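You operate a simulated robot arm through the tools that you are given. There is no shell and no other tool.

The job below is to be done with a simulated robot arm. You get a single attempt, and the scene is never put back.

TASK
The winder has finished: switch it off and fasten its watch in the trinket case.
Fine: switch off before the hood opens; shut the hood again. Set down upright: watch holder. Where these are worked on the way, their far stop is far enough and under half their travel is too little: winder hood.

The check looks at the end state, three seconds after you hand in, the way a careful person would. Anything else that was tipped, shoved, dropped, spilled or broken makes it a failure.

THE ROBOT
A 7-joint arm with a two-finger parallel gripper, fixed in place. Base frame: the origin is at the foot of the arm, x ahead of it, y to its left, z up. Readings come in mm, rad, newtons and seconds.
With the tool pointing down near the work surface it reaches from about 440 to 920 mm from the base axis. Its first joint turns from -2.496 to 2.496 rad. Payload 3 kg.
The TCP is the grasp point between the finger pads, 30 mm short of the fingertips. In the tool frame z runs along the fingers and y along their closing line. The gripper opens to 94 mm. The fingers are 28 mm wide and 10 mm thick; the gripper's body (50 by 96 mm) begins 55 mm behind the TCP.
Orientation is that of the tool frame in the base frame, as a unit quaternion [x, y, z, w]. With the fingers straight down and closing along the base's y, the tool's x points along the base's -x, its y along +y and its z along -z.

THE INTERFACE
- The arm moves only by the tool servo_tool. Its argument "rows" is a list of rows, each a list of 7 numbers: the shift along the tool's x, y, z in units of 500 mm (1.0 is 500 mm), then the turn, a rotation vector about the tool's x, y, z in units of 120 degrees (1.0 is 120 degrees), then the closure, from 0 (fully open) to 1 (shut). In form: [[x, y, z, wx, wy, wz, grip], ...]. A call has 1 to 20 rows; each row is the pose to reach, as a shift and turn from the pose commanded when the call began, along the tool's axes at that moment. A call with a number of a shift or a turn outside -1 to 1 is refused whole. A row lasts 0.2 s, in which the tool goes at most 50 mm and 0.15 rad; a call with a longer step from one row to the next is refused whole, and so is a gripper value outside its range. A pose out of reach is approached as far as the arm can. The call stops where the force on the tool passes 40 N (or 10 N more than at its start, if that is more) or the arm is blocked; 0.2 s more then pass. Each finger travels about 72 mm/s and halts on what it meets, pressing with about 31 N; the grip force reading is that of the motor and also rises with nothing between the fingers. The clock runs only during rows and for 0.2 s after the last one: add rows that repeat a pose to give the fingers time. It gives the time, the measured TCP pose, the force on the tool (base axes), the opening and the grip force at its end, in the units of the frame above (readings bear some noise), with the torque about the TCP (base axes, N m) and any sound that the robot's microphone picked up.
- Cameras (640 x 400 px; columns grow to the right, rows downward): "scene" is fixed at [49.4, -649.3, 1582.2]; the picture's right is [0.91, -0.41, 0.00], its down [-0.18, -0.40, -0.90] and it looks along [0.37, 0.82, -0.44] (base axes); focal length 322 px, centre (320, 200). "wrist" rides on the gripper at [76, 14, -103] in the tool frame; the picture's right is [-0.18, 0.98, 0.00], its down [-0.75, -0.14, -0.64] and it looks along [-0.63, -0.12, 0.77] (tool axes); focal length 243 px, centre (320, 200). There is no depth. A picture from a camera that has moved, and an enlarged one, comes with that camera's place and axes in the base frame and with its lens.
- camera(camera): a new picture of that camera. The clock stands still meanwhile.
- zoom(camera, box): a new picture of the part [left, top, right, bottom] of that camera's present view, enlarged. The clock stands still meanwhile.
- sign_off(): hands the job in; it is judged then, once.

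Places have to be worked out from the pictures, the camera data and where the tool is seen. Open the gripper and draw the arm clear of the work before you hand the job in, unless the task says otherwise.

The tools are called after "Call:" as a command line: name --pt "numbers of a row" for each row, then --argument value for the rest, lists and objects as JSON in quotes. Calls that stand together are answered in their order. servo_tool: Moves the arm, as the interface text tells. Its arguments: {"type":"object","properties":{"rows":{"type":"array","items":{"type":"array","items":{"type":"number"}}}},"required":["rows"]} The other tools are called the same way: camera (camera) takes a picture; zoom (camera, box) takes an enlarged picture of a part of a camera's view; sign_off () hands the job in.

At the start:

```text
clock: 0.0
eef_pos: [230.6, 518.4, 1146.6]
orientation: [0.0, 1.0, 0.0, 0.0]
force: [-0.6, -0.3, 0.6]
torque: [0.01, -0.01, 0.01]
width: 94.1
finger_force: 0.0
```

scene: 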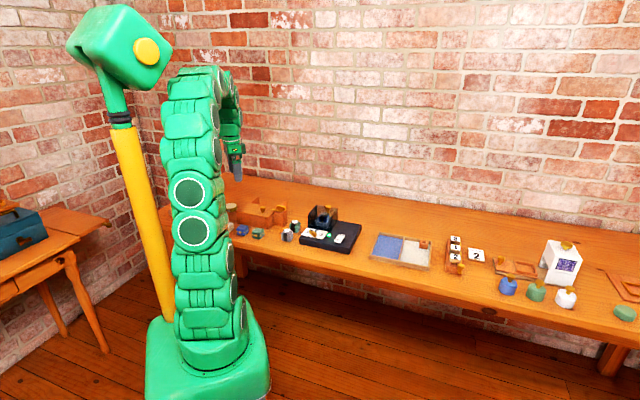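
wrist: 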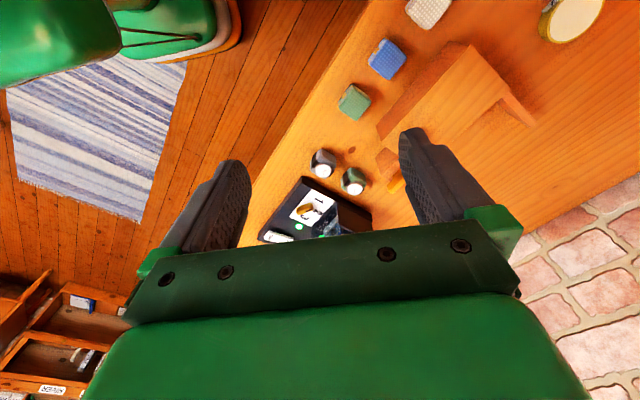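

I start by looking at the scene more closely to find the winder, its switch, the hood, and the trinket case.

Call:
zoom --camera "scene" --box '[220, 180, 380, 280]'

Call:
zoom --camera "scene" --box '[360, 200, 520, 300]'

Call:
zoom --camera "scene" --box '[480, 220, 640, 320]'

Call:
zoom --camera "scene" --box '[0, 180, 160, 280]'

Call:
zoom --camera "wrist" --box '[240, 120, 400, 250]'

Call:
zoom --camera "wrist" --box '[0, 260, 140, 400]'

```text
4.00 times, centred on (300, 230) of scene
camera zoom: at [49.4, -649.3, 1582.2], right [0.91, -0.41, 0.0], down [-0.18, -0.4, -0.9], along [0.37, 0.82, -0.44], focal length 1287 px, centre (400, 80)
```

zoom: 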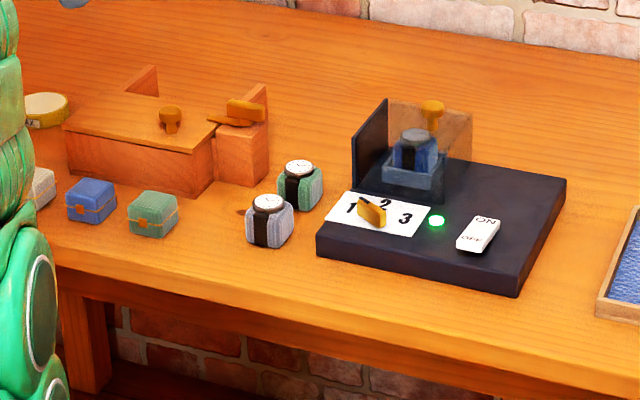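

```text
4.00 times, centred on (440, 250) of scene
camera zoom: at [49.4, -649.3, 1582.2], right [0.91, -0.41, 0.0], down [-0.18, -0.4, -0.9], along [0.37, 0.82, -0.44], focal length 1287 px, centre (-160, 0)
```

zoom: 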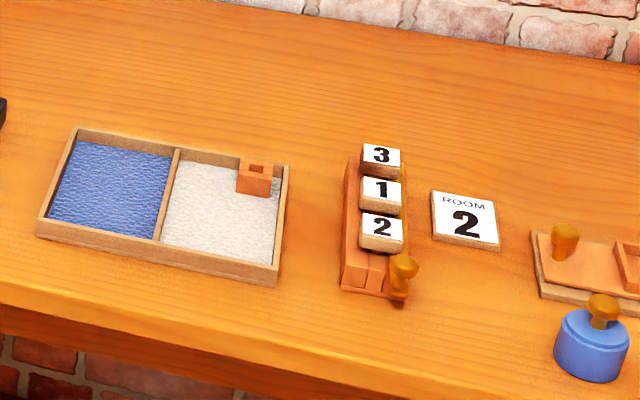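

```text
4.00 times, centred on (560, 270) of scene
camera zoom: at [49.4, -649.3, 1582.2], right [0.91, -0.41, 0.0], down [-0.18, -0.4, -0.9], along [0.37, 0.82, -0.44], focal length 1287 px, centre (-640, -80)
```

zoom: 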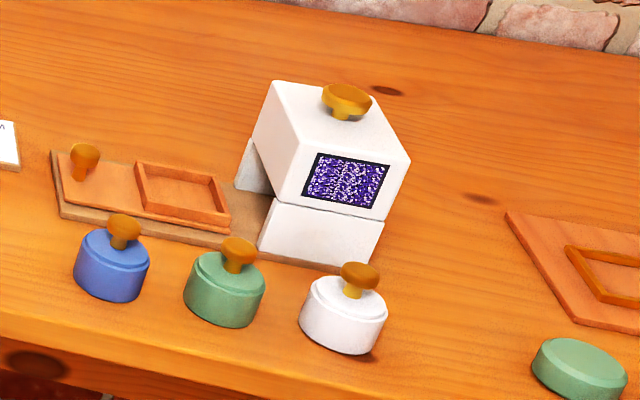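

```text
4.00 times, centred on (80, 230) of scene
camera zoom: at [49.4, -649.3, 1582.2], right [0.91, -0.41, 0.0], down [-0.18, -0.4, -0.9], along [0.37, 0.82, -0.44], focal length 1287 px, centre (1280, 80)
```

zoom: 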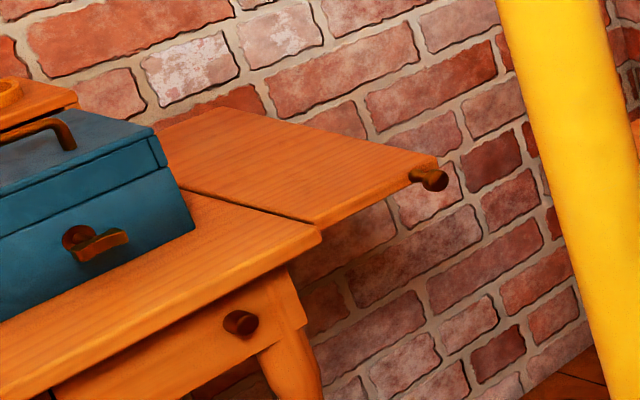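

```text
3.08 times, centred on (320, 185) of wrist
camera zoom: at [154.7, 533.9, 1250.8], right [0.18, 0.98, 0.0], down [0.75, -0.14, 0.64], along [0.63, -0.12, -0.77], focal length 746 px, centre (320, 246)
```

zoom: 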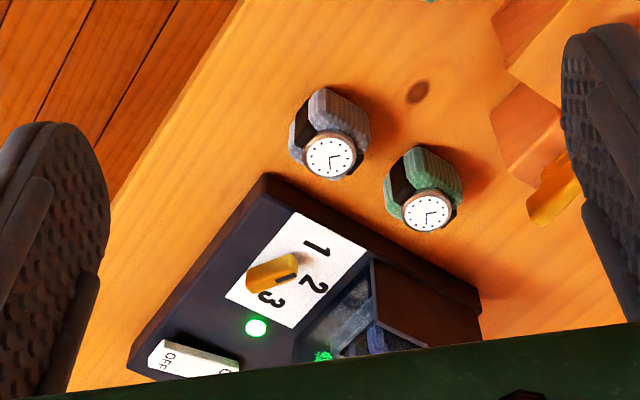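

```text
2.86 times, centred on (70, 330) of wrist
camera zoom: at [154.7, 533.9, 1250.8], right [0.18, 0.98, 0.0], down [0.75, -0.14, 0.64], along [0.63, -0.12, -0.77], focal length 693 px, centre (1034, -171)
```

zoom: 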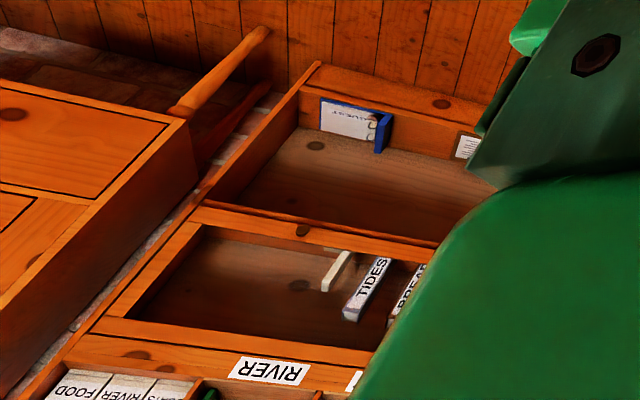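

The winder is the black base with the clear hood, a rocker switch and a green light. I need closer views of the wooden box and the small objects on the left to work out which is the trinket case.

Call:
zoom --camera "scene" --box '[220, 185, 300, 245]'

Call:
zoom --camera "scene" --box '[290, 190, 370, 260]'

Call:
zoom --camera "wrist" --box '[330, 20, 560, 200]'

Call:
zoom --camera "wrist" --box '[400, 0, 640, 120]'

Call:
zoom --camera "scene" --box '[0, 180, 80, 240]'

```text
6.67 times, centred on (260, 215) of scene
camera zoom: at [49.4, -649.3, 1582.2], right [0.91, -0.41, 0.0], down [-0.18, -0.4, -0.9], along [0.37, 0.82, -0.44], focal length 2145 px, centre (720, 100)
```

zoom: 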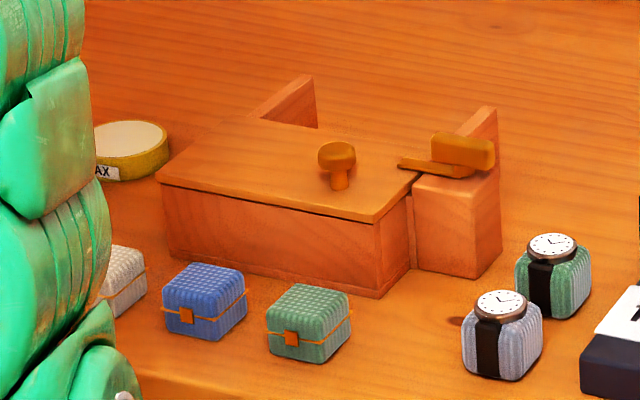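

```text
5.71 times, centred on (330, 225) of scene
camera zoom: at [49.4, -649.3, 1582.2], right [0.91, -0.41, 0.0], down [-0.18, -0.4, -0.9], along [0.37, 0.82, -0.44], focal length 1839 px, centre (263, 57)
```

zoom: 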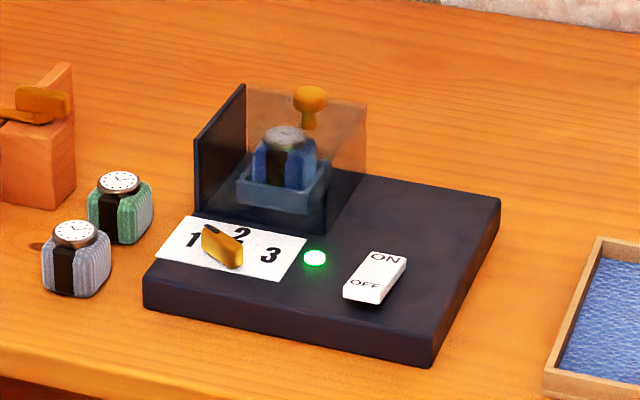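

```text
2.22 times, centred on (445, 110) of wrist
camera zoom: at [154.7, 533.9, 1250.8], right [0.18, 0.98, 0.0], down [0.75, -0.14, 0.64], along [0.63, -0.12, -0.77], focal length 539 px, centre (42, 400)
```

zoom: 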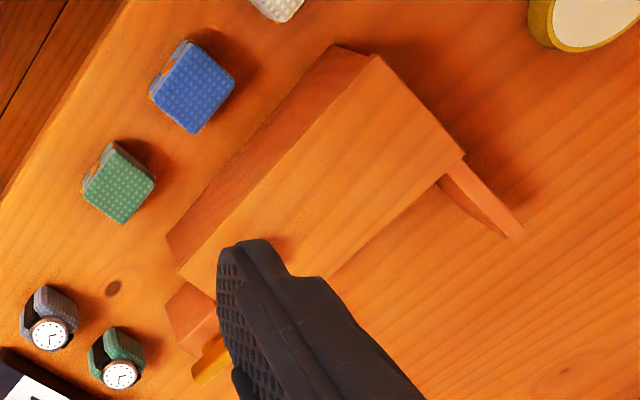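

```text
2.67 times, centred on (520, 60) of wrist
camera zoom: at [154.7, 533.9, 1250.8], right [0.18, 0.98, 0.0], down [0.75, -0.14, 0.64], along [0.63, -0.12, -0.77], focal length 647 px, centre (-213, 573)
```

zoom: 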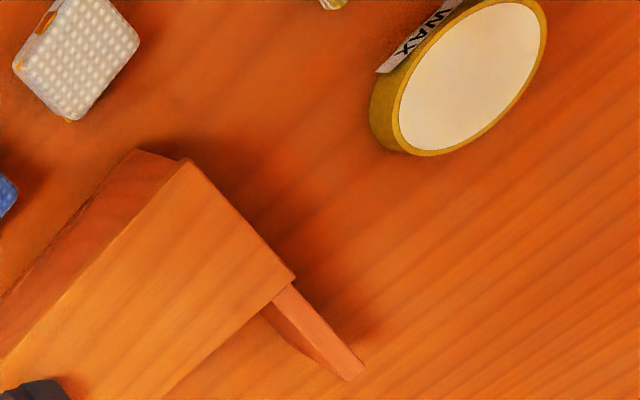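

```text
6.67 times, centred on (40, 210) of scene
camera zoom: at [49.4, -649.3, 1582.2], right [0.91, -0.41, 0.0], down [-0.18, -0.4, -0.9], along [0.37, 0.82, -0.44], focal length 2145 px, centre (2187, 133)
```

zoom: 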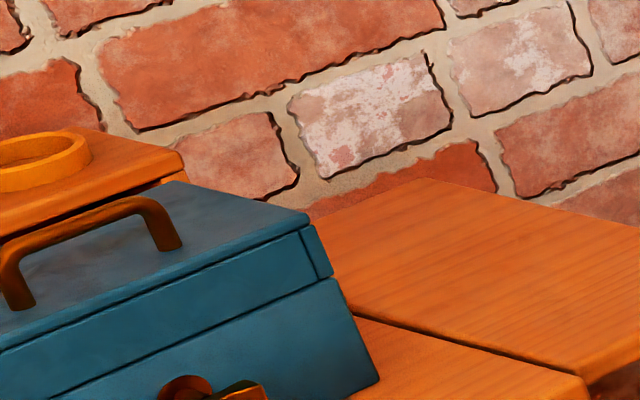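

The wooden box with a hinged lid, knob and a turn-latch at its end looks like the trinket case, and the winder holds the blue watch holder. I'll move the wrist camera toward the winder, staying high, for a closer look.

Call:
servo_tool --pt "-0.0675 -0.017 0.024 0 0 0 0" --pt "-0.135 -0.034 0.048 0 0 0 0" --pt "-0.2025 -0.051 0.072 0 0 0 0" --pt "-0.27 -0.068 0.096 0 0 0 0" --pt "-0.3375 -0.085 0.12 0 0 0 0" --pt "-0.405 -0.102 0.144 0 0 0 0" --pt "-0.4725 -0.119 0.168 0 0 0 0" --pt "-0.54 -0.136 0.192 0 0 0 0"

Call:
camera --camera "wrist"

Call:
camera --camera "scene"

```text
clock: 1.8
eef_pos: [499.9, 451.5, 1052.0]
orientation: [0.0, 1.0, 0.0, 0.0]
force: [-0.4, 0.6, -0.1]
torque: [0.04, -0.01, 0.0]
width: 94.2
finger_force: 0.1
```

```text
taken
camera wrist: at [424.5, 466.1, 1155.5], right [0.18, 0.98, 0.0], down [0.75, -0.14, 0.64], along [0.63, -0.12, -0.77], focal length 243 px, centre (320, 200)
```

wrist: 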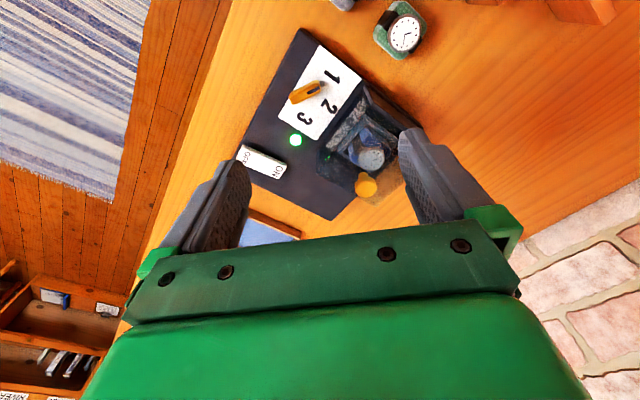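

```text
taken
```

scene: 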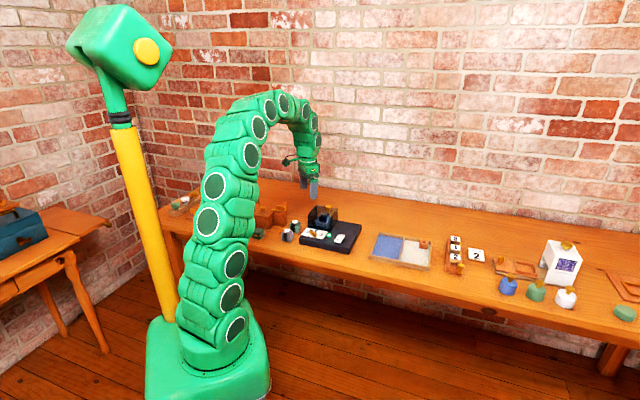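

The readings match the command. Triangulating the green light from the two wrist views puts it at about (573, 403, 833), so the winder top is around z≈830. I'll zoom in on the hood and switch.

Call:
zoom --camera "wrist" --box '[220, 20, 440, 240]'

Call:
zoom --camera "wrist" --box '[310, 70, 410, 220]'

Call:
zoom --camera "scene" --box '[290, 195, 370, 255]'

```text
1.82 times, centred on (330, 130) of wrist
camera zoom: at [424.5, 466.1, 1155.5], right [0.18, 0.98, 0.0], down [0.75, -0.14, 0.64], along [0.63, -0.12, -0.77], focal length 441 px, centre (302, 327)
```

zoom: 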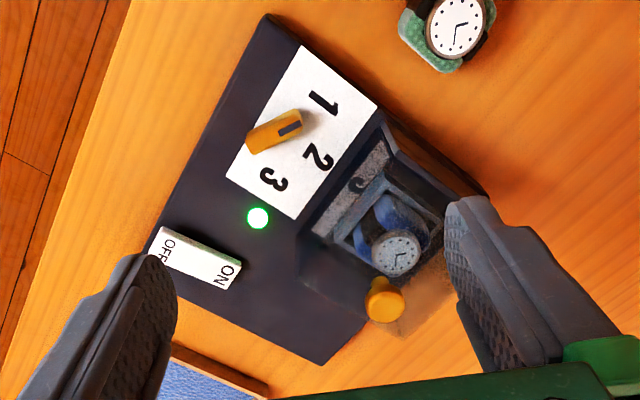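

```text
2.67 times, centred on (360, 145) of wrist
camera zoom: at [424.5, 466.1, 1155.5], right [0.18, 0.98, 0.0], down [0.75, -0.14, 0.64], along [0.63, -0.12, -0.77], focal length 647 px, centre (213, 347)
```

zoom: 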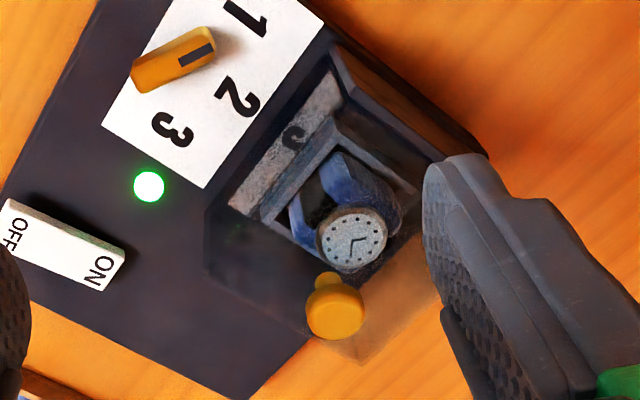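

```text
6.67 times, centred on (330, 225) of scene
camera zoom: at [49.4, -649.3, 1582.2], right [0.91, -0.41, 0.0], down [-0.18, -0.4, -0.9], along [0.37, 0.82, -0.44], focal length 2145 px, centre (253, 33)
```

zoom: 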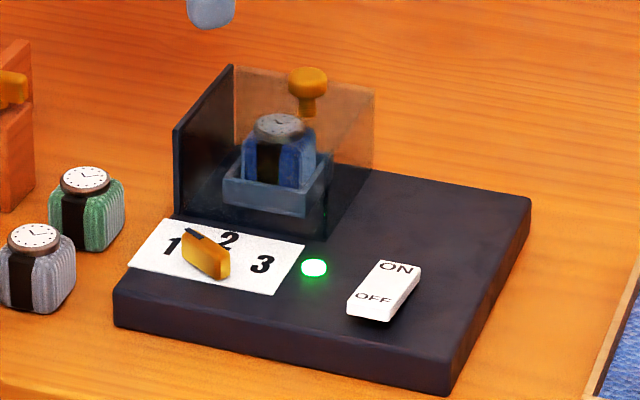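

I estimate the knob top at about (600, 488, 931) and the watch at about (585, 500, 895). The winder sits rotated about 45° to my axes. I'll yaw the tool by 45° and move in front of the winder to see how the hood opens.

Call:
servo_tool --pt "-0.0077 -0.0032 0.0223 0 0 -0.0625 0" --pt "-0.0153 -0.0063 0.0447 0 0 -0.125 0" --pt "-0.023 -0.0095 0.067 0 0 -0.1875 0" --pt "-0.0307 -0.0127 0.0893 0 0 -0.25 0" --pt "-0.0383 -0.0158 0.1117 0 0 -0.3125 0" --pt "-0.046 -0.019 0.134 0 0 -0.375 0"

Call:
camera --camera "wrist"

Call:
zoom --camera "wrist" --box '[220, 60, 420, 240]'

```text
clock: 3.2
eef_pos: [523.5, 441.5, 985.6]
orientation: [-0.384, 0.924, 0.0, 0.0]
force: [0.6, 0.0, -0.1]
torque: [-0.02, 0.04, -0.02]
width: 94.3
finger_force: 0.0
```

```text
taken
camera wrist: at [460.4, 398.0, 1087.1], right [-0.57, 0.82, 0.0], down [0.63, 0.43, 0.64], along [0.53, 0.36, -0.77], focal length 243 px, centre (320, 200)
```

wrist: 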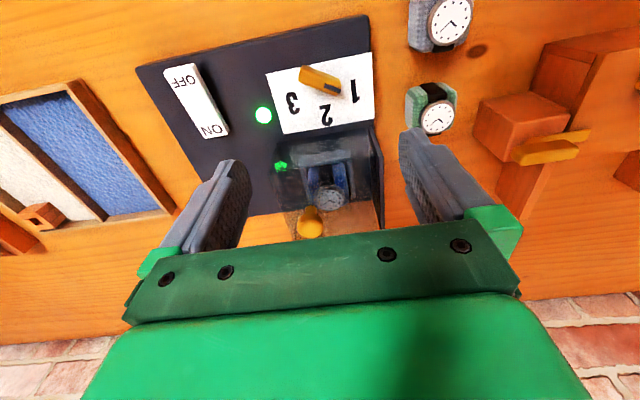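

```text
2.22 times, centred on (320, 150) of wrist
camera zoom: at [460.4, 398.0, 1087.1], right [-0.57, 0.82, 0.0], down [0.63, 0.43, 0.64], along [0.53, 0.36, -0.77], focal length 539 px, centre (320, 311)
```

zoom: 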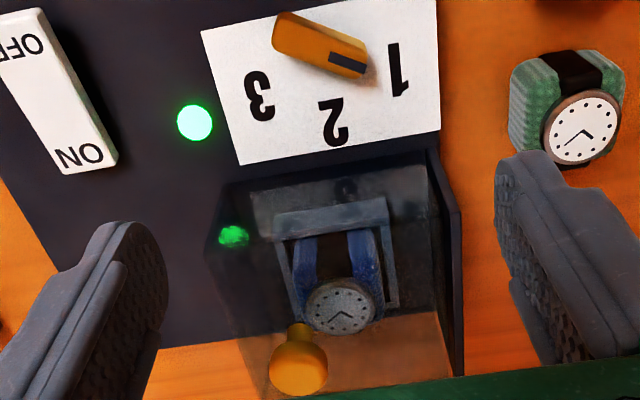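

The picture shows the hood with a dark left panel and the knob offset to the right. I'll zoom the scene camera tightly on the hood, then look from the side.

Call:
zoom --camera "scene" --box '[304, 195, 352, 230]'

Call:
zoom --camera "wrist" --box '[260, 110, 400, 240]'

Call:
zoom --camera "wrist" --box '[140, 50, 260, 150]'

Call:
zoom --camera "wrist" --box '[450, 20, 640, 200]'

```text
11.43 times, centred on (328, 212) of scene
camera zoom: at [49.4, -649.3, 1582.2], right [0.91, -0.41, 0.0], down [-0.18, -0.4, -0.9], along [0.37, 0.82, -0.44], focal length 3677 px, centre (229, 57)
```

zoom: 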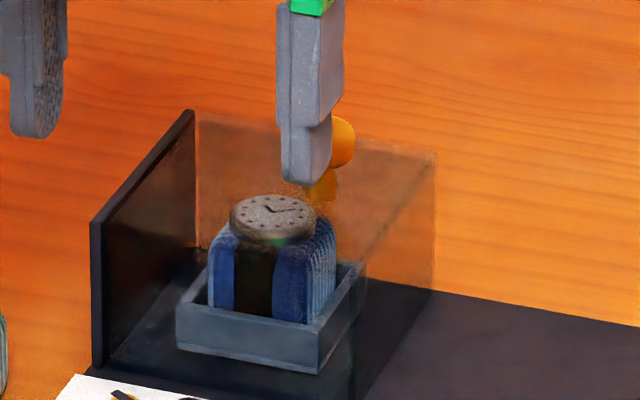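

```text
3.08 times, centred on (330, 175) of wrist
camera zoom: at [460.4, 398.0, 1087.1], right [-0.57, 0.82, 0.0], down [0.63, 0.43, 0.64], along [0.53, 0.36, -0.77], focal length 746 px, centre (289, 277)
```

zoom: 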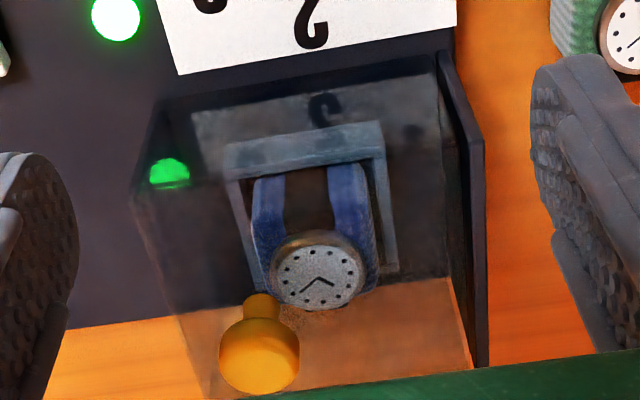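

```text
4.00 times, centred on (200, 100) of wrist
camera zoom: at [460.4, 398.0, 1087.1], right [-0.57, 0.82, 0.0], down [0.63, 0.43, 0.64], along [0.53, 0.36, -0.77], focal length 970 px, centre (800, 600)
```

zoom: 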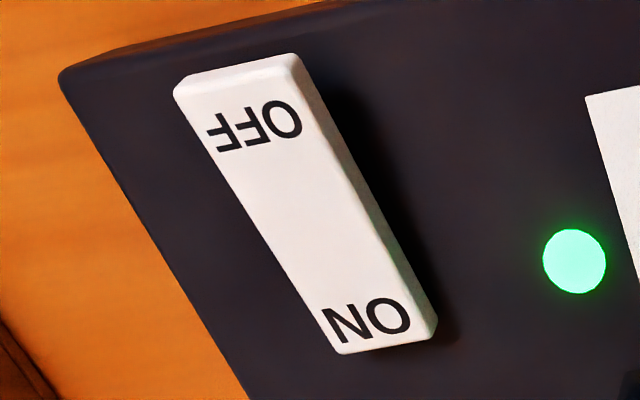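

```text
2.22 times, centred on (545, 110) of wrist
camera zoom: at [460.4, 398.0, 1087.1], right [-0.57, 0.82, 0.0], down [0.63, 0.43, 0.64], along [0.53, 0.36, -0.77], focal length 539 px, centre (-180, 400)
```

zoom: 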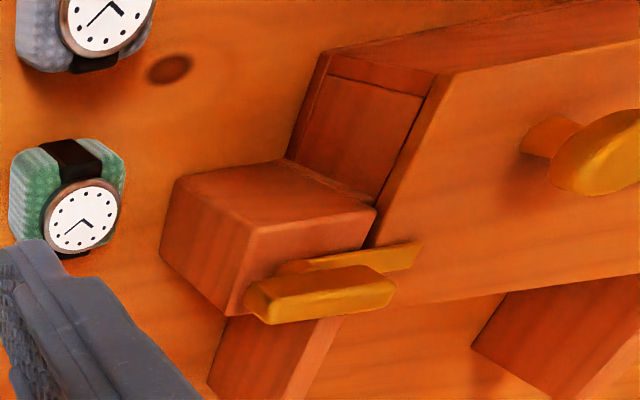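

Knob stem sits about 73% of the way toward the hood's right, so the hood probably hinges at the left panel or slides right. Next I'll move left to inspect the wooden case with its latch, which I place near (432, 635, 888).

Call:
servo_tool --pt "-0.0053 0.0779 -0.0126 0 0 0 0" --pt "-0.0107 0.1557 -0.0251 0 0 0 0" --pt "-0.016 0.2336 -0.0377 0 0 0 0" --pt "-0.0214 0.3114 -0.0503 0 0 0 0" --pt "-0.0267 0.3893 -0.0629 0 0 0 0" --pt "-0.0321 0.4671 -0.0754 0 0 0 0" --pt "-0.0374 0.545 -0.088 0 0 0 0"

Call:
camera --camera "wrist"

Call:
zoom --camera "wrist" --box '[220, 20, 460, 240]'

Call:
zoom --camera "scene" --box '[300, 190, 360, 240]'

```text
clock: 4.8
eef_pos: [343.8, 648.6, 1026.5]
orientation: [-0.383, 0.924, 0.0, 0.0]
force: [0.3, -0.1, -0.1]
torque: [0.01, 0.02, 0.01]
width: 94.1
finger_force: 0.1
```

```text
taken
camera wrist: at [280.2, 604.7, 1129.6], right [-0.56, 0.83, 0.0], down [0.63, 0.43, 0.64], along [0.53, 0.36, -0.77], focal length 243 px, centre (320, 200)
```

wrist: 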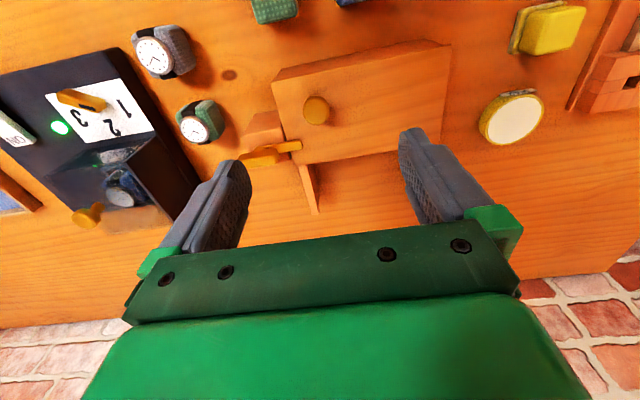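

```text
1.82 times, centred on (340, 130) of wrist
camera zoom: at [280.2, 604.7, 1129.6], right [-0.56, 0.83, 0.0], down [0.63, 0.43, 0.64], along [0.53, 0.36, -0.77], focal length 441 px, centre (284, 327)
```

zoom: 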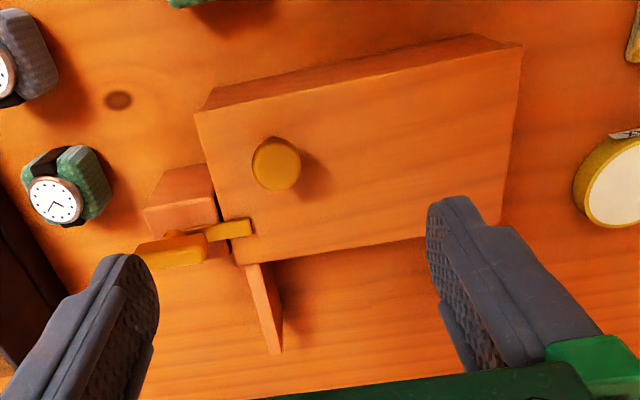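

```text
8.00 times, centred on (330, 215) of scene
camera zoom: at [49.4, -649.3, 1582.2], right [0.91, -0.41, 0.0], down [-0.18, -0.4, -0.9], along [0.37, 0.82, -0.44], focal length 2574 px, centre (240, 80)
```

zoom: 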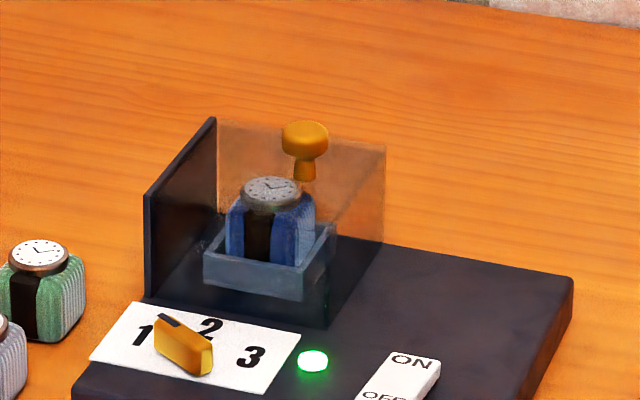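

The lid shows a knob near its right end, a latch tongue over the right edge, and fins behind the case. I'll look from the right side (yaw another +90°) to understand the latch and the hinge.

Call:
servo_tool --pt "-0.0097 -0.0155 0.0085 0 0 -0.0682 0" --pt "-0.0194 -0.031 0.0169 0 0 -0.1364 0" --pt "-0.0291 -0.0465 0.0254 0 0 -0.2045 0" --pt "-0.0388 -0.062 0.0338 0 0 -0.2727 0" --pt "-0.0485 -0.0775 0.0423 0 0 -0.3409 0" --pt "-0.0581 -0.0931 0.0507 0 0 -0.4091 0" --pt "-0.0678 -0.1086 0.0592 0 0 -0.4773 0" --pt "-0.0775 -0.1241 0.0676 0 0 -0.5455 0" --pt "-0.0872 -0.1396 0.0761 0 0 -0.6136 0" --pt "-0.0969 -0.1551 0.0845 0 0 -0.6818 0" --pt "-0.1066 -0.1706 0.093 0 0 -0.75 0"

Call:
camera --camera "wrist"

Call:
zoom --camera "wrist" --box '[220, 20, 440, 240]'

```text
clock: 7.2
eef_pos: [442.2, 626.5, 982.9]
orientation: [0.925, -0.38, 0.0, 0.0]
force: [-0.4, -0.3, 0.7]
torque: [0.01, 0.0, 0.0]
width: 94.1
finger_force: 0.0
```

```text
taken
camera wrist: at [485.4, 562.0, 1084.9], right [-0.82, -0.57, 0.0], down [-0.43, 0.63, 0.64], along [-0.36, 0.53, -0.77], focal length 243 px, centre (320, 200)
```

wrist: 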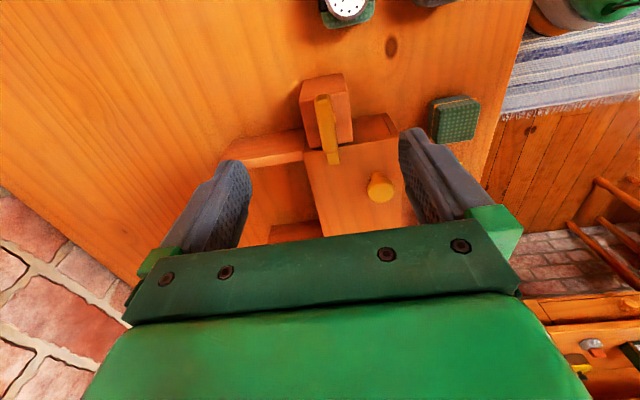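

```text
1.82 times, centred on (330, 130) of wrist
camera zoom: at [485.4, 562.0, 1084.9], right [-0.82, -0.57, 0.0], down [-0.43, 0.63, 0.64], along [-0.36, 0.53, -0.77], focal length 441 px, centre (302, 327)
```

zoom: 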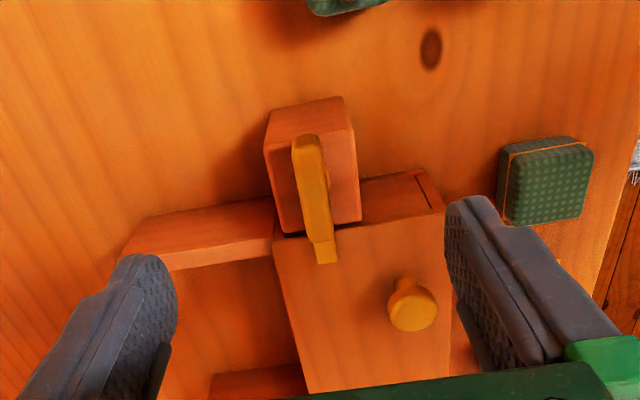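

Table height works out at z≈800, lid top ≈866, and the two rear fins extend about 92 mm behind the case with tops level with the lid. I'll zoom tightly on the latch and the lid edges from here.

Call:
zoom --camera "wrist" --box '[290, 60, 400, 170]'

Call:
zoom --camera "wrist" --box '[220, 120, 400, 240]'

Call:
zoom --camera "scene" --box '[235, 190, 290, 235]'

```text
3.64 times, centred on (345, 115) of wrist
camera zoom: at [485.4, 562.0, 1084.9], right [-0.82, -0.57, 0.0], down [-0.43, 0.63, 0.64], along [-0.36, 0.53, -0.77], focal length 882 px, centre (229, 509)
```

zoom: 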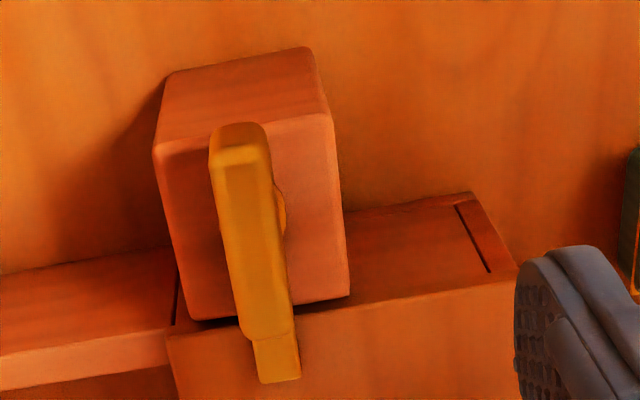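

```text
3.33 times, centred on (310, 180) of wrist
camera zoom: at [485.4, 562.0, 1084.9], right [-0.82, -0.57, 0.0], down [-0.43, 0.63, 0.64], along [-0.36, 0.53, -0.77], focal length 809 px, centre (353, 267)
```

zoom: 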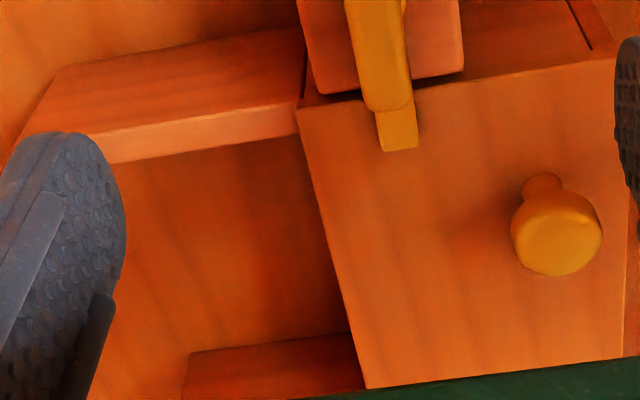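

```text
8.89 times, centred on (262, 212) of scene
camera zoom: at [49.4, -649.3, 1582.2], right [0.91, -0.41, 0.0], down [-0.18, -0.4, -0.9], along [0.37, 0.82, -0.44], focal length 2860 px, centre (831, 89)
```

zoom: 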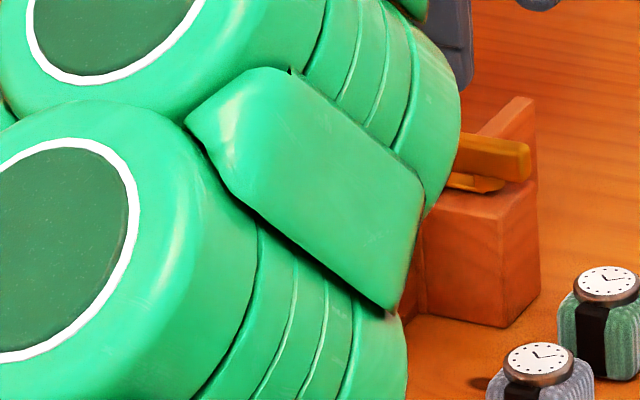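

The latch is a turn-button: a bar pivoting on the post, with its tongue over the lid. Before touching anything I'll look at the hood from its right side, raising first to clear its knob.

Call:
servo_tool --pt "0 0 -0.08 0 0 0 0" --pt "0.02 0 -0.15 0 0 0 0" --pt "0.1 -0.001 -0.17 0 0 0 0" --pt "0.19 -0.002 -0.17 0 0 0 0" --pt "0.28 -0.003 -0.17 0 0 0 0" --pt "0.37 -0.004 -0.17 0 0 0 0" --pt "0.46 -0.005 -0.15 0 0 0 0" --pt "0.54 -0.005 -0.11 0 0 0 0" --pt "0.56 -0.005 -0.03 0 0 0 0"

Call:
camera --camera "wrist"

Call:
zoom --camera "wrist" --box '[220, 40, 420, 240]'

Call:
zoom --camera "scene" --box '[220, 180, 300, 240]'

```text
clock: 9.2
eef_pos: [642.4, 427.3, 994.8]
orientation: [0.924, -0.383, 0.0, 0.0]
force: [0.1, 1.1, -0.8]
torque: [0.01, 0.03, -0.01]
width: 94.2
finger_force: 0.0
```

```text
taken
camera wrist: at [685.9, 364.2, 1097.4], right [-0.83, -0.56, 0.0], down [-0.43, 0.63, 0.64], along [-0.36, 0.53, -0.77], focal length 243 px, centre (320, 200)
```

wrist: 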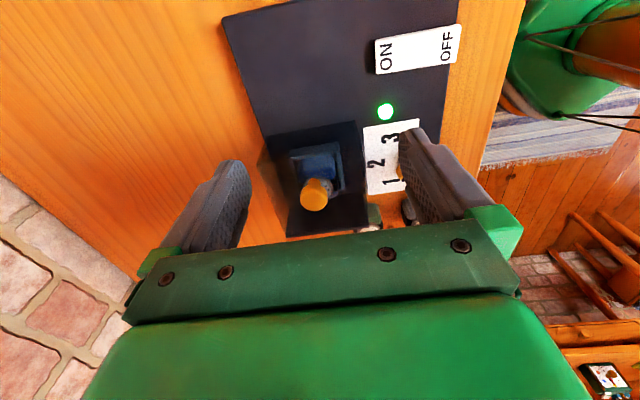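

```text
2.00 times, centred on (320, 140) of wrist
camera zoom: at [685.9, 364.2, 1097.4], right [-0.83, -0.56, 0.0], down [-0.43, 0.63, 0.64], along [-0.36, 0.53, -0.77], focal length 485 px, centre (320, 320)
```

zoom: 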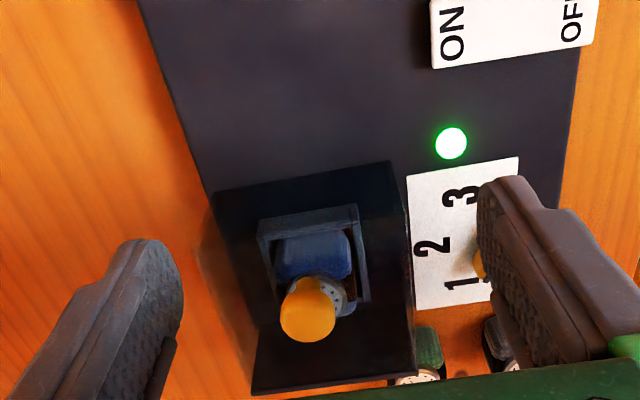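

```text
6.67 times, centred on (260, 210) of scene
camera zoom: at [49.4, -649.3, 1582.2], right [0.91, -0.41, 0.0], down [-0.18, -0.4, -0.9], along [0.37, 0.82, -0.44], focal length 2145 px, centre (720, 133)
```

zoom: 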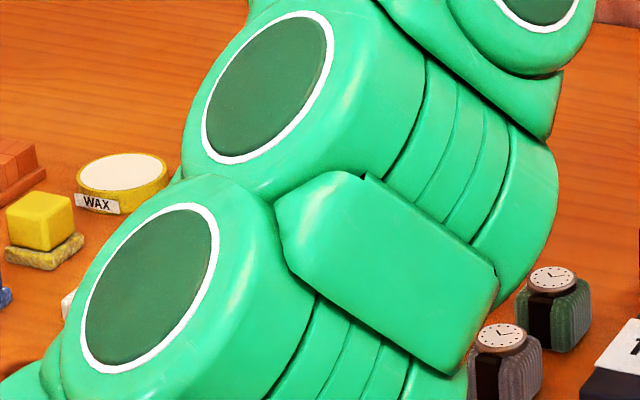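

I'll zoom on the rocker to see which end is pressed, and on the panel and hood edges from this side.

Call:
zoom --camera "wrist" --box '[360, 10, 480, 90]'

Call:
zoom --camera "wrist" --box '[250, 110, 380, 240]'

Call:
zoom --camera "scene" --box '[325, 228, 365, 258]'

```text
5.00 times, centred on (420, 50) of wrist
camera zoom: at [685.9, 364.2, 1097.4], right [-0.83, -0.56, 0.0], down [-0.43, 0.63, 0.64], along [-0.36, 0.53, -0.77], focal length 1213 px, centre (-180, 950)
```

zoom: 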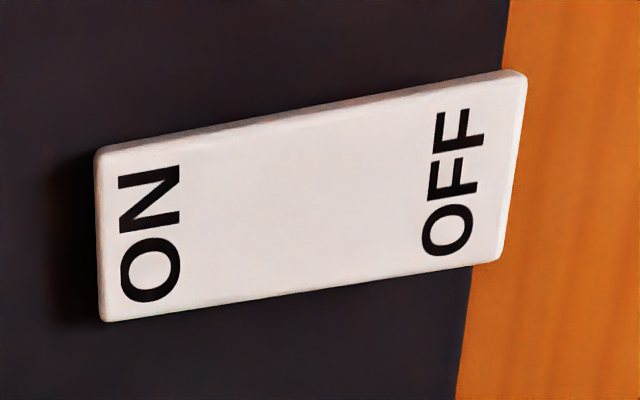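

```text
3.08 times, centred on (315, 175) of wrist
camera zoom: at [685.9, 364.2, 1097.4], right [-0.83, -0.56, 0.0], down [-0.43, 0.63, 0.64], along [-0.36, 0.53, -0.77], focal length 746 px, centre (335, 277)
```

zoom: 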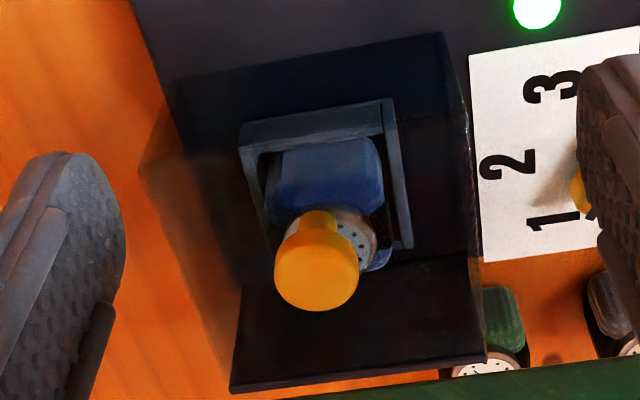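

```text
13.33 times, centred on (345, 243) of scene
camera zoom: at [49.4, -649.3, 1582.2], right [0.91, -0.41, 0.0], down [-0.18, -0.4, -0.9], along [0.37, 0.82, -0.44], focal length 4290 px, centre (-13, -373)
```

zoom: 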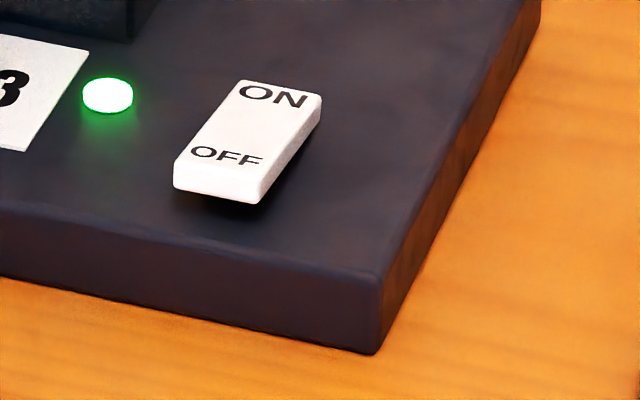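

The rocker's OFF end (front) sits about 8 mm higher than the ON end, so it is ON. Two wrist views put the OFF end at about (570, 323, 850) and the ON end at (619, 371, 842). I'll close the fingers and hover above the OFF end at (581, 333).

Call:
servo_tool --pt "0.0117 0.055 0.03 0 0 0 1" --pt "0.0233 0.11 0.07 0 0 0 1" --pt "0.035 0.165 0.12 0 0 0 1" --pt "0.0466 0.2202 0.17 0 0 0 1" --pt "0.0466 0.2202 0.19 0 0 0 1" --pt "0.0466 0.2202 0.19 0 0 0 1"

Call:
camera --camera "wrist"

Call:
zoom --camera "scene" --box '[300, 190, 380, 260]'

```text
clock: 10.6
eef_pos: [581.4, 335.3, 900.7]
orientation: [0.924, -0.382, 0.0, 0.0]
force: [-0.4, 1.1, 0.5]
torque: [0.0, 0.02, 0.0]
width: 0.0
finger_force: 31.3
```

```text
taken
camera wrist: at [625.1, 271.2, 1004.3], right [-0.82, -0.57, 0.0], down [-0.43, 0.63, 0.64], along [-0.36, 0.53, -0.77], focal length 243 px, centre (320, 200)
```

wrist: 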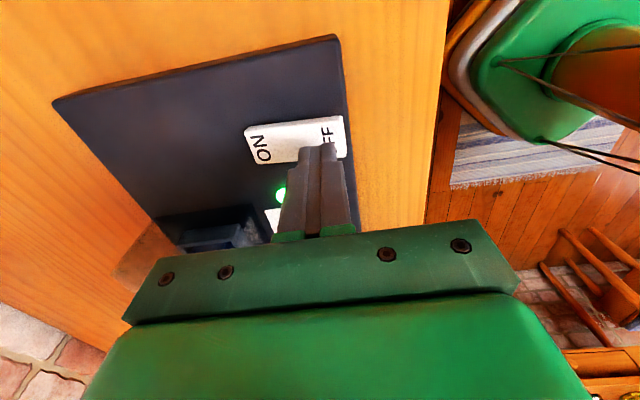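

```text
5.71 times, centred on (340, 225) of scene
camera zoom: at [49.4, -649.3, 1582.2], right [0.91, -0.41, 0.0], down [-0.18, -0.4, -0.9], along [0.37, 0.82, -0.44], focal length 1839 px, centre (206, 57)
```

zoom: 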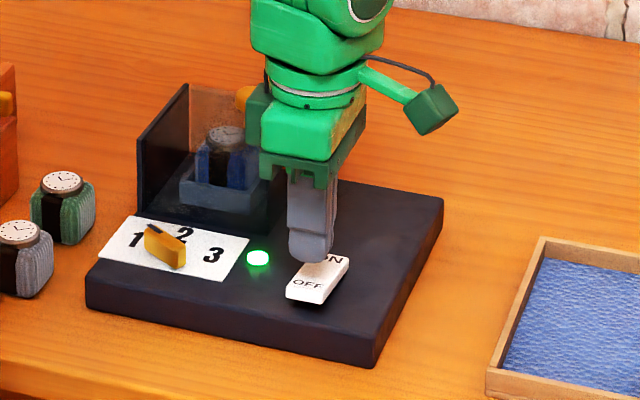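

The tip is hovering over the OFF half. I'll press straight down in small steps and watch the force.

Call:
servo_tool --pt "0 0 0.016 0 0 0 1" --pt "0 0 0.032 0 0 0 1" --pt "0 0 0.042 0 0 0 1" --pt "0 0 0.05 0 0 0 1" --pt "0 0 0.056 0 0 0 1" --pt "0 0 0.062 0 0 0 1"

Call:
zoom --camera "scene" --box '[300, 190, 380, 260]'

```text
clock: 11.8
eef_pos: [579.4, 333.3, 875.6]
orientation: [0.924, -0.383, 0.001, -0.001]
force: [-4.7, -2.3, 13.2]
torque: [-0.03, 0.07, -0.01]
width: 0.0
finger_force: 31.1
stopped in row 6: the force on the tool passed its limit at 52 N (the readings are from after the stop); the commanded pose is now the measured one
```

```text
5.71 times, centred on (340, 225) of scene
camera zoom: at [49.4, -649.3, 1582.2], right [0.91, -0.41, 0.0], down [-0.18, -0.4, -0.9], along [0.37, 0.82, -0.44], focal length 1839 px, centre (206, 57)
```

zoom: 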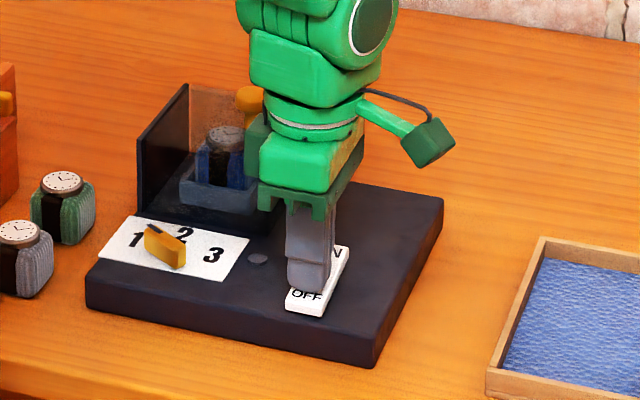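

The green light went out: the winder is off. I'll lift straight up and verify that the switch stays.

Call:
servo_tool --pt "0 0 -0.06 0 0 0 1" --pt "0 0 -0.14 0 0 0 1" --pt "0 0 -0.24 0 0 0 1"

Call:
zoom --camera "scene" --box '[300, 190, 380, 260]'

Call:
camera --camera "wrist"

```text
clock: 12.6
eef_pos: [579.8, 336.2, 995.8]
orientation: [0.923, -0.384, 0.001, 0.0]
force: [-0.1, -0.1, 0.2]
torque: [0.0, 0.0, -0.02]
width: 0.0
finger_force: 31.4
```

```text
5.71 times, centred on (340, 225) of scene
camera zoom: at [49.4, -649.3, 1582.2], right [0.91, -0.41, 0.0], down [-0.18, -0.4, -0.9], along [0.37, 0.82, -0.44], focal length 1839 px, centre (206, 57)
```

zoom: 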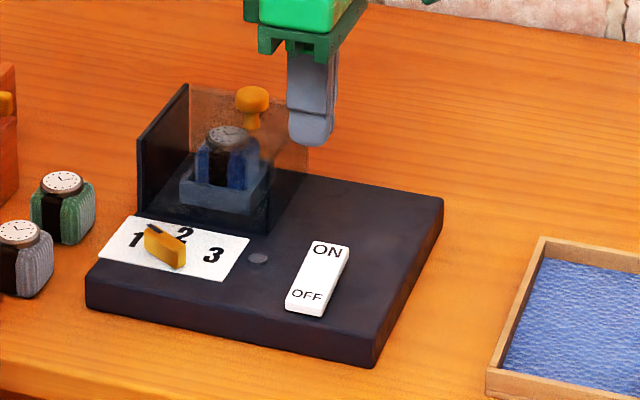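

```text
taken
camera wrist: at [622.5, 270.9, 1099.2], right [-0.83, -0.56, 0.0], down [-0.43, 0.63, 0.64], along [-0.36, 0.53, -0.77], focal length 243 px, centre (320, 200)
```

wrist: 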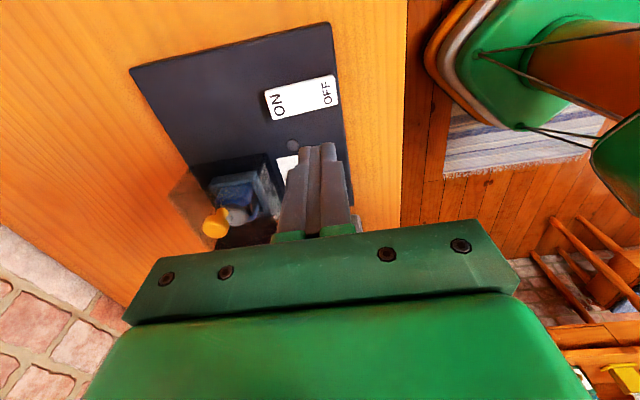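

Switch is at OFF and the light is out. The hood spans e1 (along the table) about 18–116 mm, and 114 mm of base is free to its right, so it probably slides right. I'll turn the tool back to yaw 45° above the knob at about (607, 488) with the fingers open, so they close along the table direction.

Call:
servo_tool --pt "-0.016 -0.023 -0.01 0 0 0.0682 0" --pt "-0.032 -0.046 -0.02 0 0 0.1364 0" --pt "-0.048 -0.069 -0.03 0 0 0.2045 0" --pt "-0.0641 -0.092 -0.03 0 0 0.2727 0" --pt "-0.0801 -0.115 -0.03 0 0 0.3409 0" --pt "-0.0961 -0.138 -0.03 0 0 0.4091 0" --pt "-0.1121 -0.161 -0.03 0 0 0.4773 0" --pt "-0.1281 -0.184 -0.03 0 0 0.5455 0" --pt "-0.1442 -0.207 -0.03 0 0 0.6136 0" --pt "-0.1602 -0.23 -0.02 0 0 0.6818 0" --pt "-0.1762 -0.2531 -0.0084 0 0 0.75 0"

Call:
camera --camera "wrist"

Call:
zoom --camera "wrist" --box '[240, 60, 400, 220]'

```text
clock: 15.0
eef_pos: [608.1, 486.5, 999.2]
orientation: [-0.381, 0.924, 0.0, 0.001]
force: [0.3, 0.7, 0.2]
torque: [0.01, -0.06, 0.02]
width: 94.3
finger_force: 0.0
```

```text
taken
camera wrist: at [544.2, 442.5, 1102.2], right [-0.56, 0.83, 0.0], down [0.63, 0.43, 0.64], along [0.53, 0.36, -0.77], focal length 243 px, centre (320, 200)
```

wrist: 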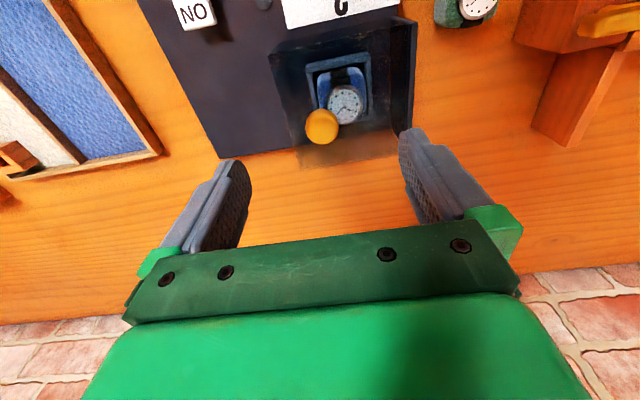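

```text
2.50 times, centred on (320, 140) of wrist
camera zoom: at [544.2, 442.5, 1102.2], right [-0.56, 0.83, 0.0], down [0.63, 0.43, 0.64], along [0.53, 0.36, -0.77], focal length 606 px, centre (320, 350)
```

zoom: 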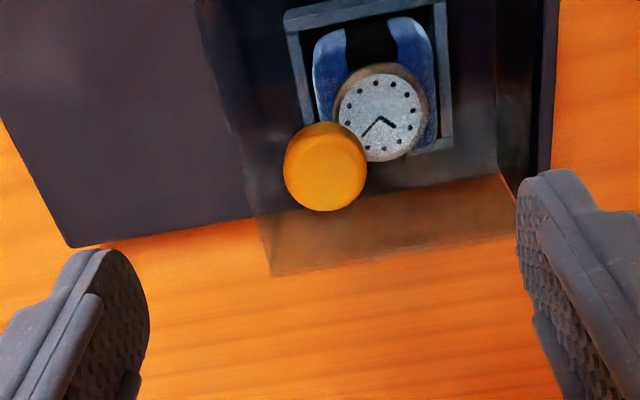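

The knob's top is at about (606.5, 488, 925) and the hood's top at z≈895. I'll descend so the tips stop at z≈902, just above the hood, around the knob.

Call:
servo_tool --pt "0 0.0044 0.04 0 0 0 0" --pt "0 0.0044 0.08 0 0 0 0" --pt "0 0.0044 0.11 0 0 0 0" --pt "0 0.0044 0.134 0 0 0 0"

Call:
camera --camera "wrist"

Call:
zoom --camera "scene" --box '[300, 190, 380, 260]'

```text
clock: 16.0
eef_pos: [607.2, 487.4, 932.8]
orientation: [-0.382, 0.924, 0.0, 0.001]
force: [0.2, 0.0, 0.9]
torque: [0.01, 0.01, -0.01]
width: 93.8
finger_force: 0.1
```

```text
taken
camera wrist: at [542.0, 443.9, 1036.1], right [-0.56, 0.83, 0.0], down [0.63, 0.43, 0.64], along [0.53, 0.36, -0.77], focal length 243 px, centre (320, 200)
```

wrist: 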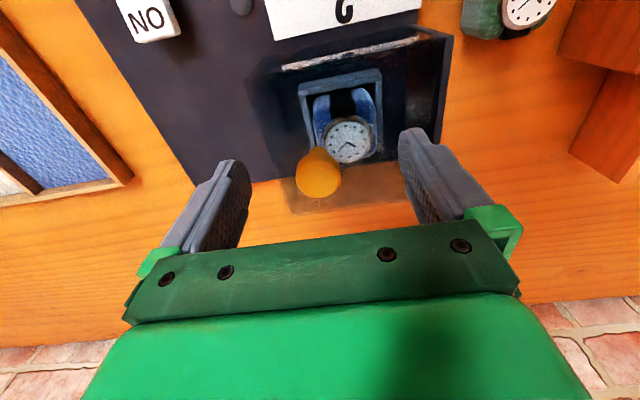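

```text
5.71 times, centred on (340, 225) of scene
camera zoom: at [49.4, -649.3, 1582.2], right [0.91, -0.41, 0.0], down [-0.18, -0.4, -0.9], along [0.37, 0.82, -0.44], focal length 1839 px, centre (206, 57)
```

zoom: 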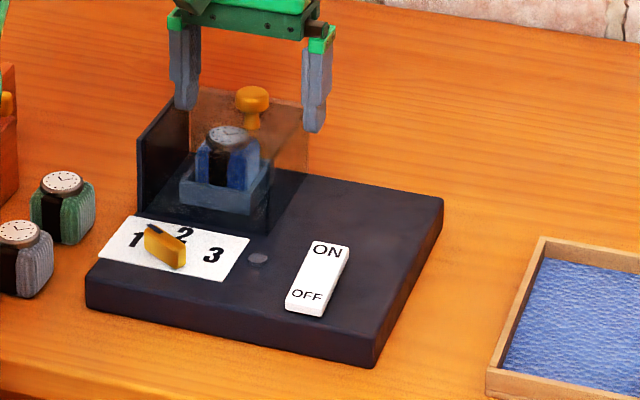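

The knob is centred between the fingers and nothing is touching. I'll close on it.

Call:
servo_tool --pt "0 0 0 0 0 0 0.3" --pt "0 0 0 0 0 0 0.6" --pt "0 0 0 0 0 0 0.8" --pt "0 0 0 0 0 0 1" --pt "0 0 0 0 0 0 1"

Call:
zoom --camera "scene" --box '[300, 190, 380, 260]'

```text
clock: 17.2
eef_pos: [605.8, 486.8, 933.0]
orientation: [-0.382, 0.924, 0.0, 0.001]
force: [16.1, -11.2, -2.5]
torque: [-0.1, -0.36, -0.04]
width: 25.3
finger_force: 45.1
```

```text
5.71 times, centred on (340, 225) of scene
camera zoom: at [49.4, -649.3, 1582.2], right [0.91, -0.41, 0.0], down [-0.18, -0.4, -0.9], along [0.37, 0.82, -0.44], focal length 1839 px, centre (206, 57)
```

zoom: 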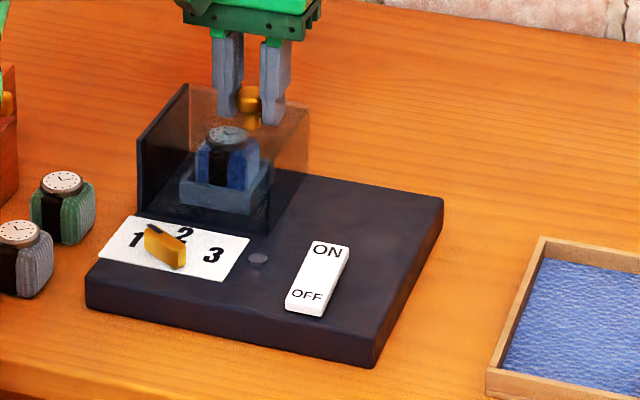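

Gripped the knob (25 mm). The knob pushes the tool toward +e1 with about 19 N, so it is against a stop on its left, which fits a hood that slides right. I'll test gently with a few mm toward +e1 (−tool y).

Call:
servo_tool --pt "0 -0.004 0 0 0 0 1" --pt "0 -0.008 0 0 0 0 1"

```text
clock: 17.8
eef_pos: [608.5, 485.6, 932.0]
orientation: [-0.383, 0.924, 0.001, -0.001]
force: [-3.8, -2.6, -11.9]
torque: [-0.19, 0.54, 0.19]
width: 25.2
finger_force: 44.1
```

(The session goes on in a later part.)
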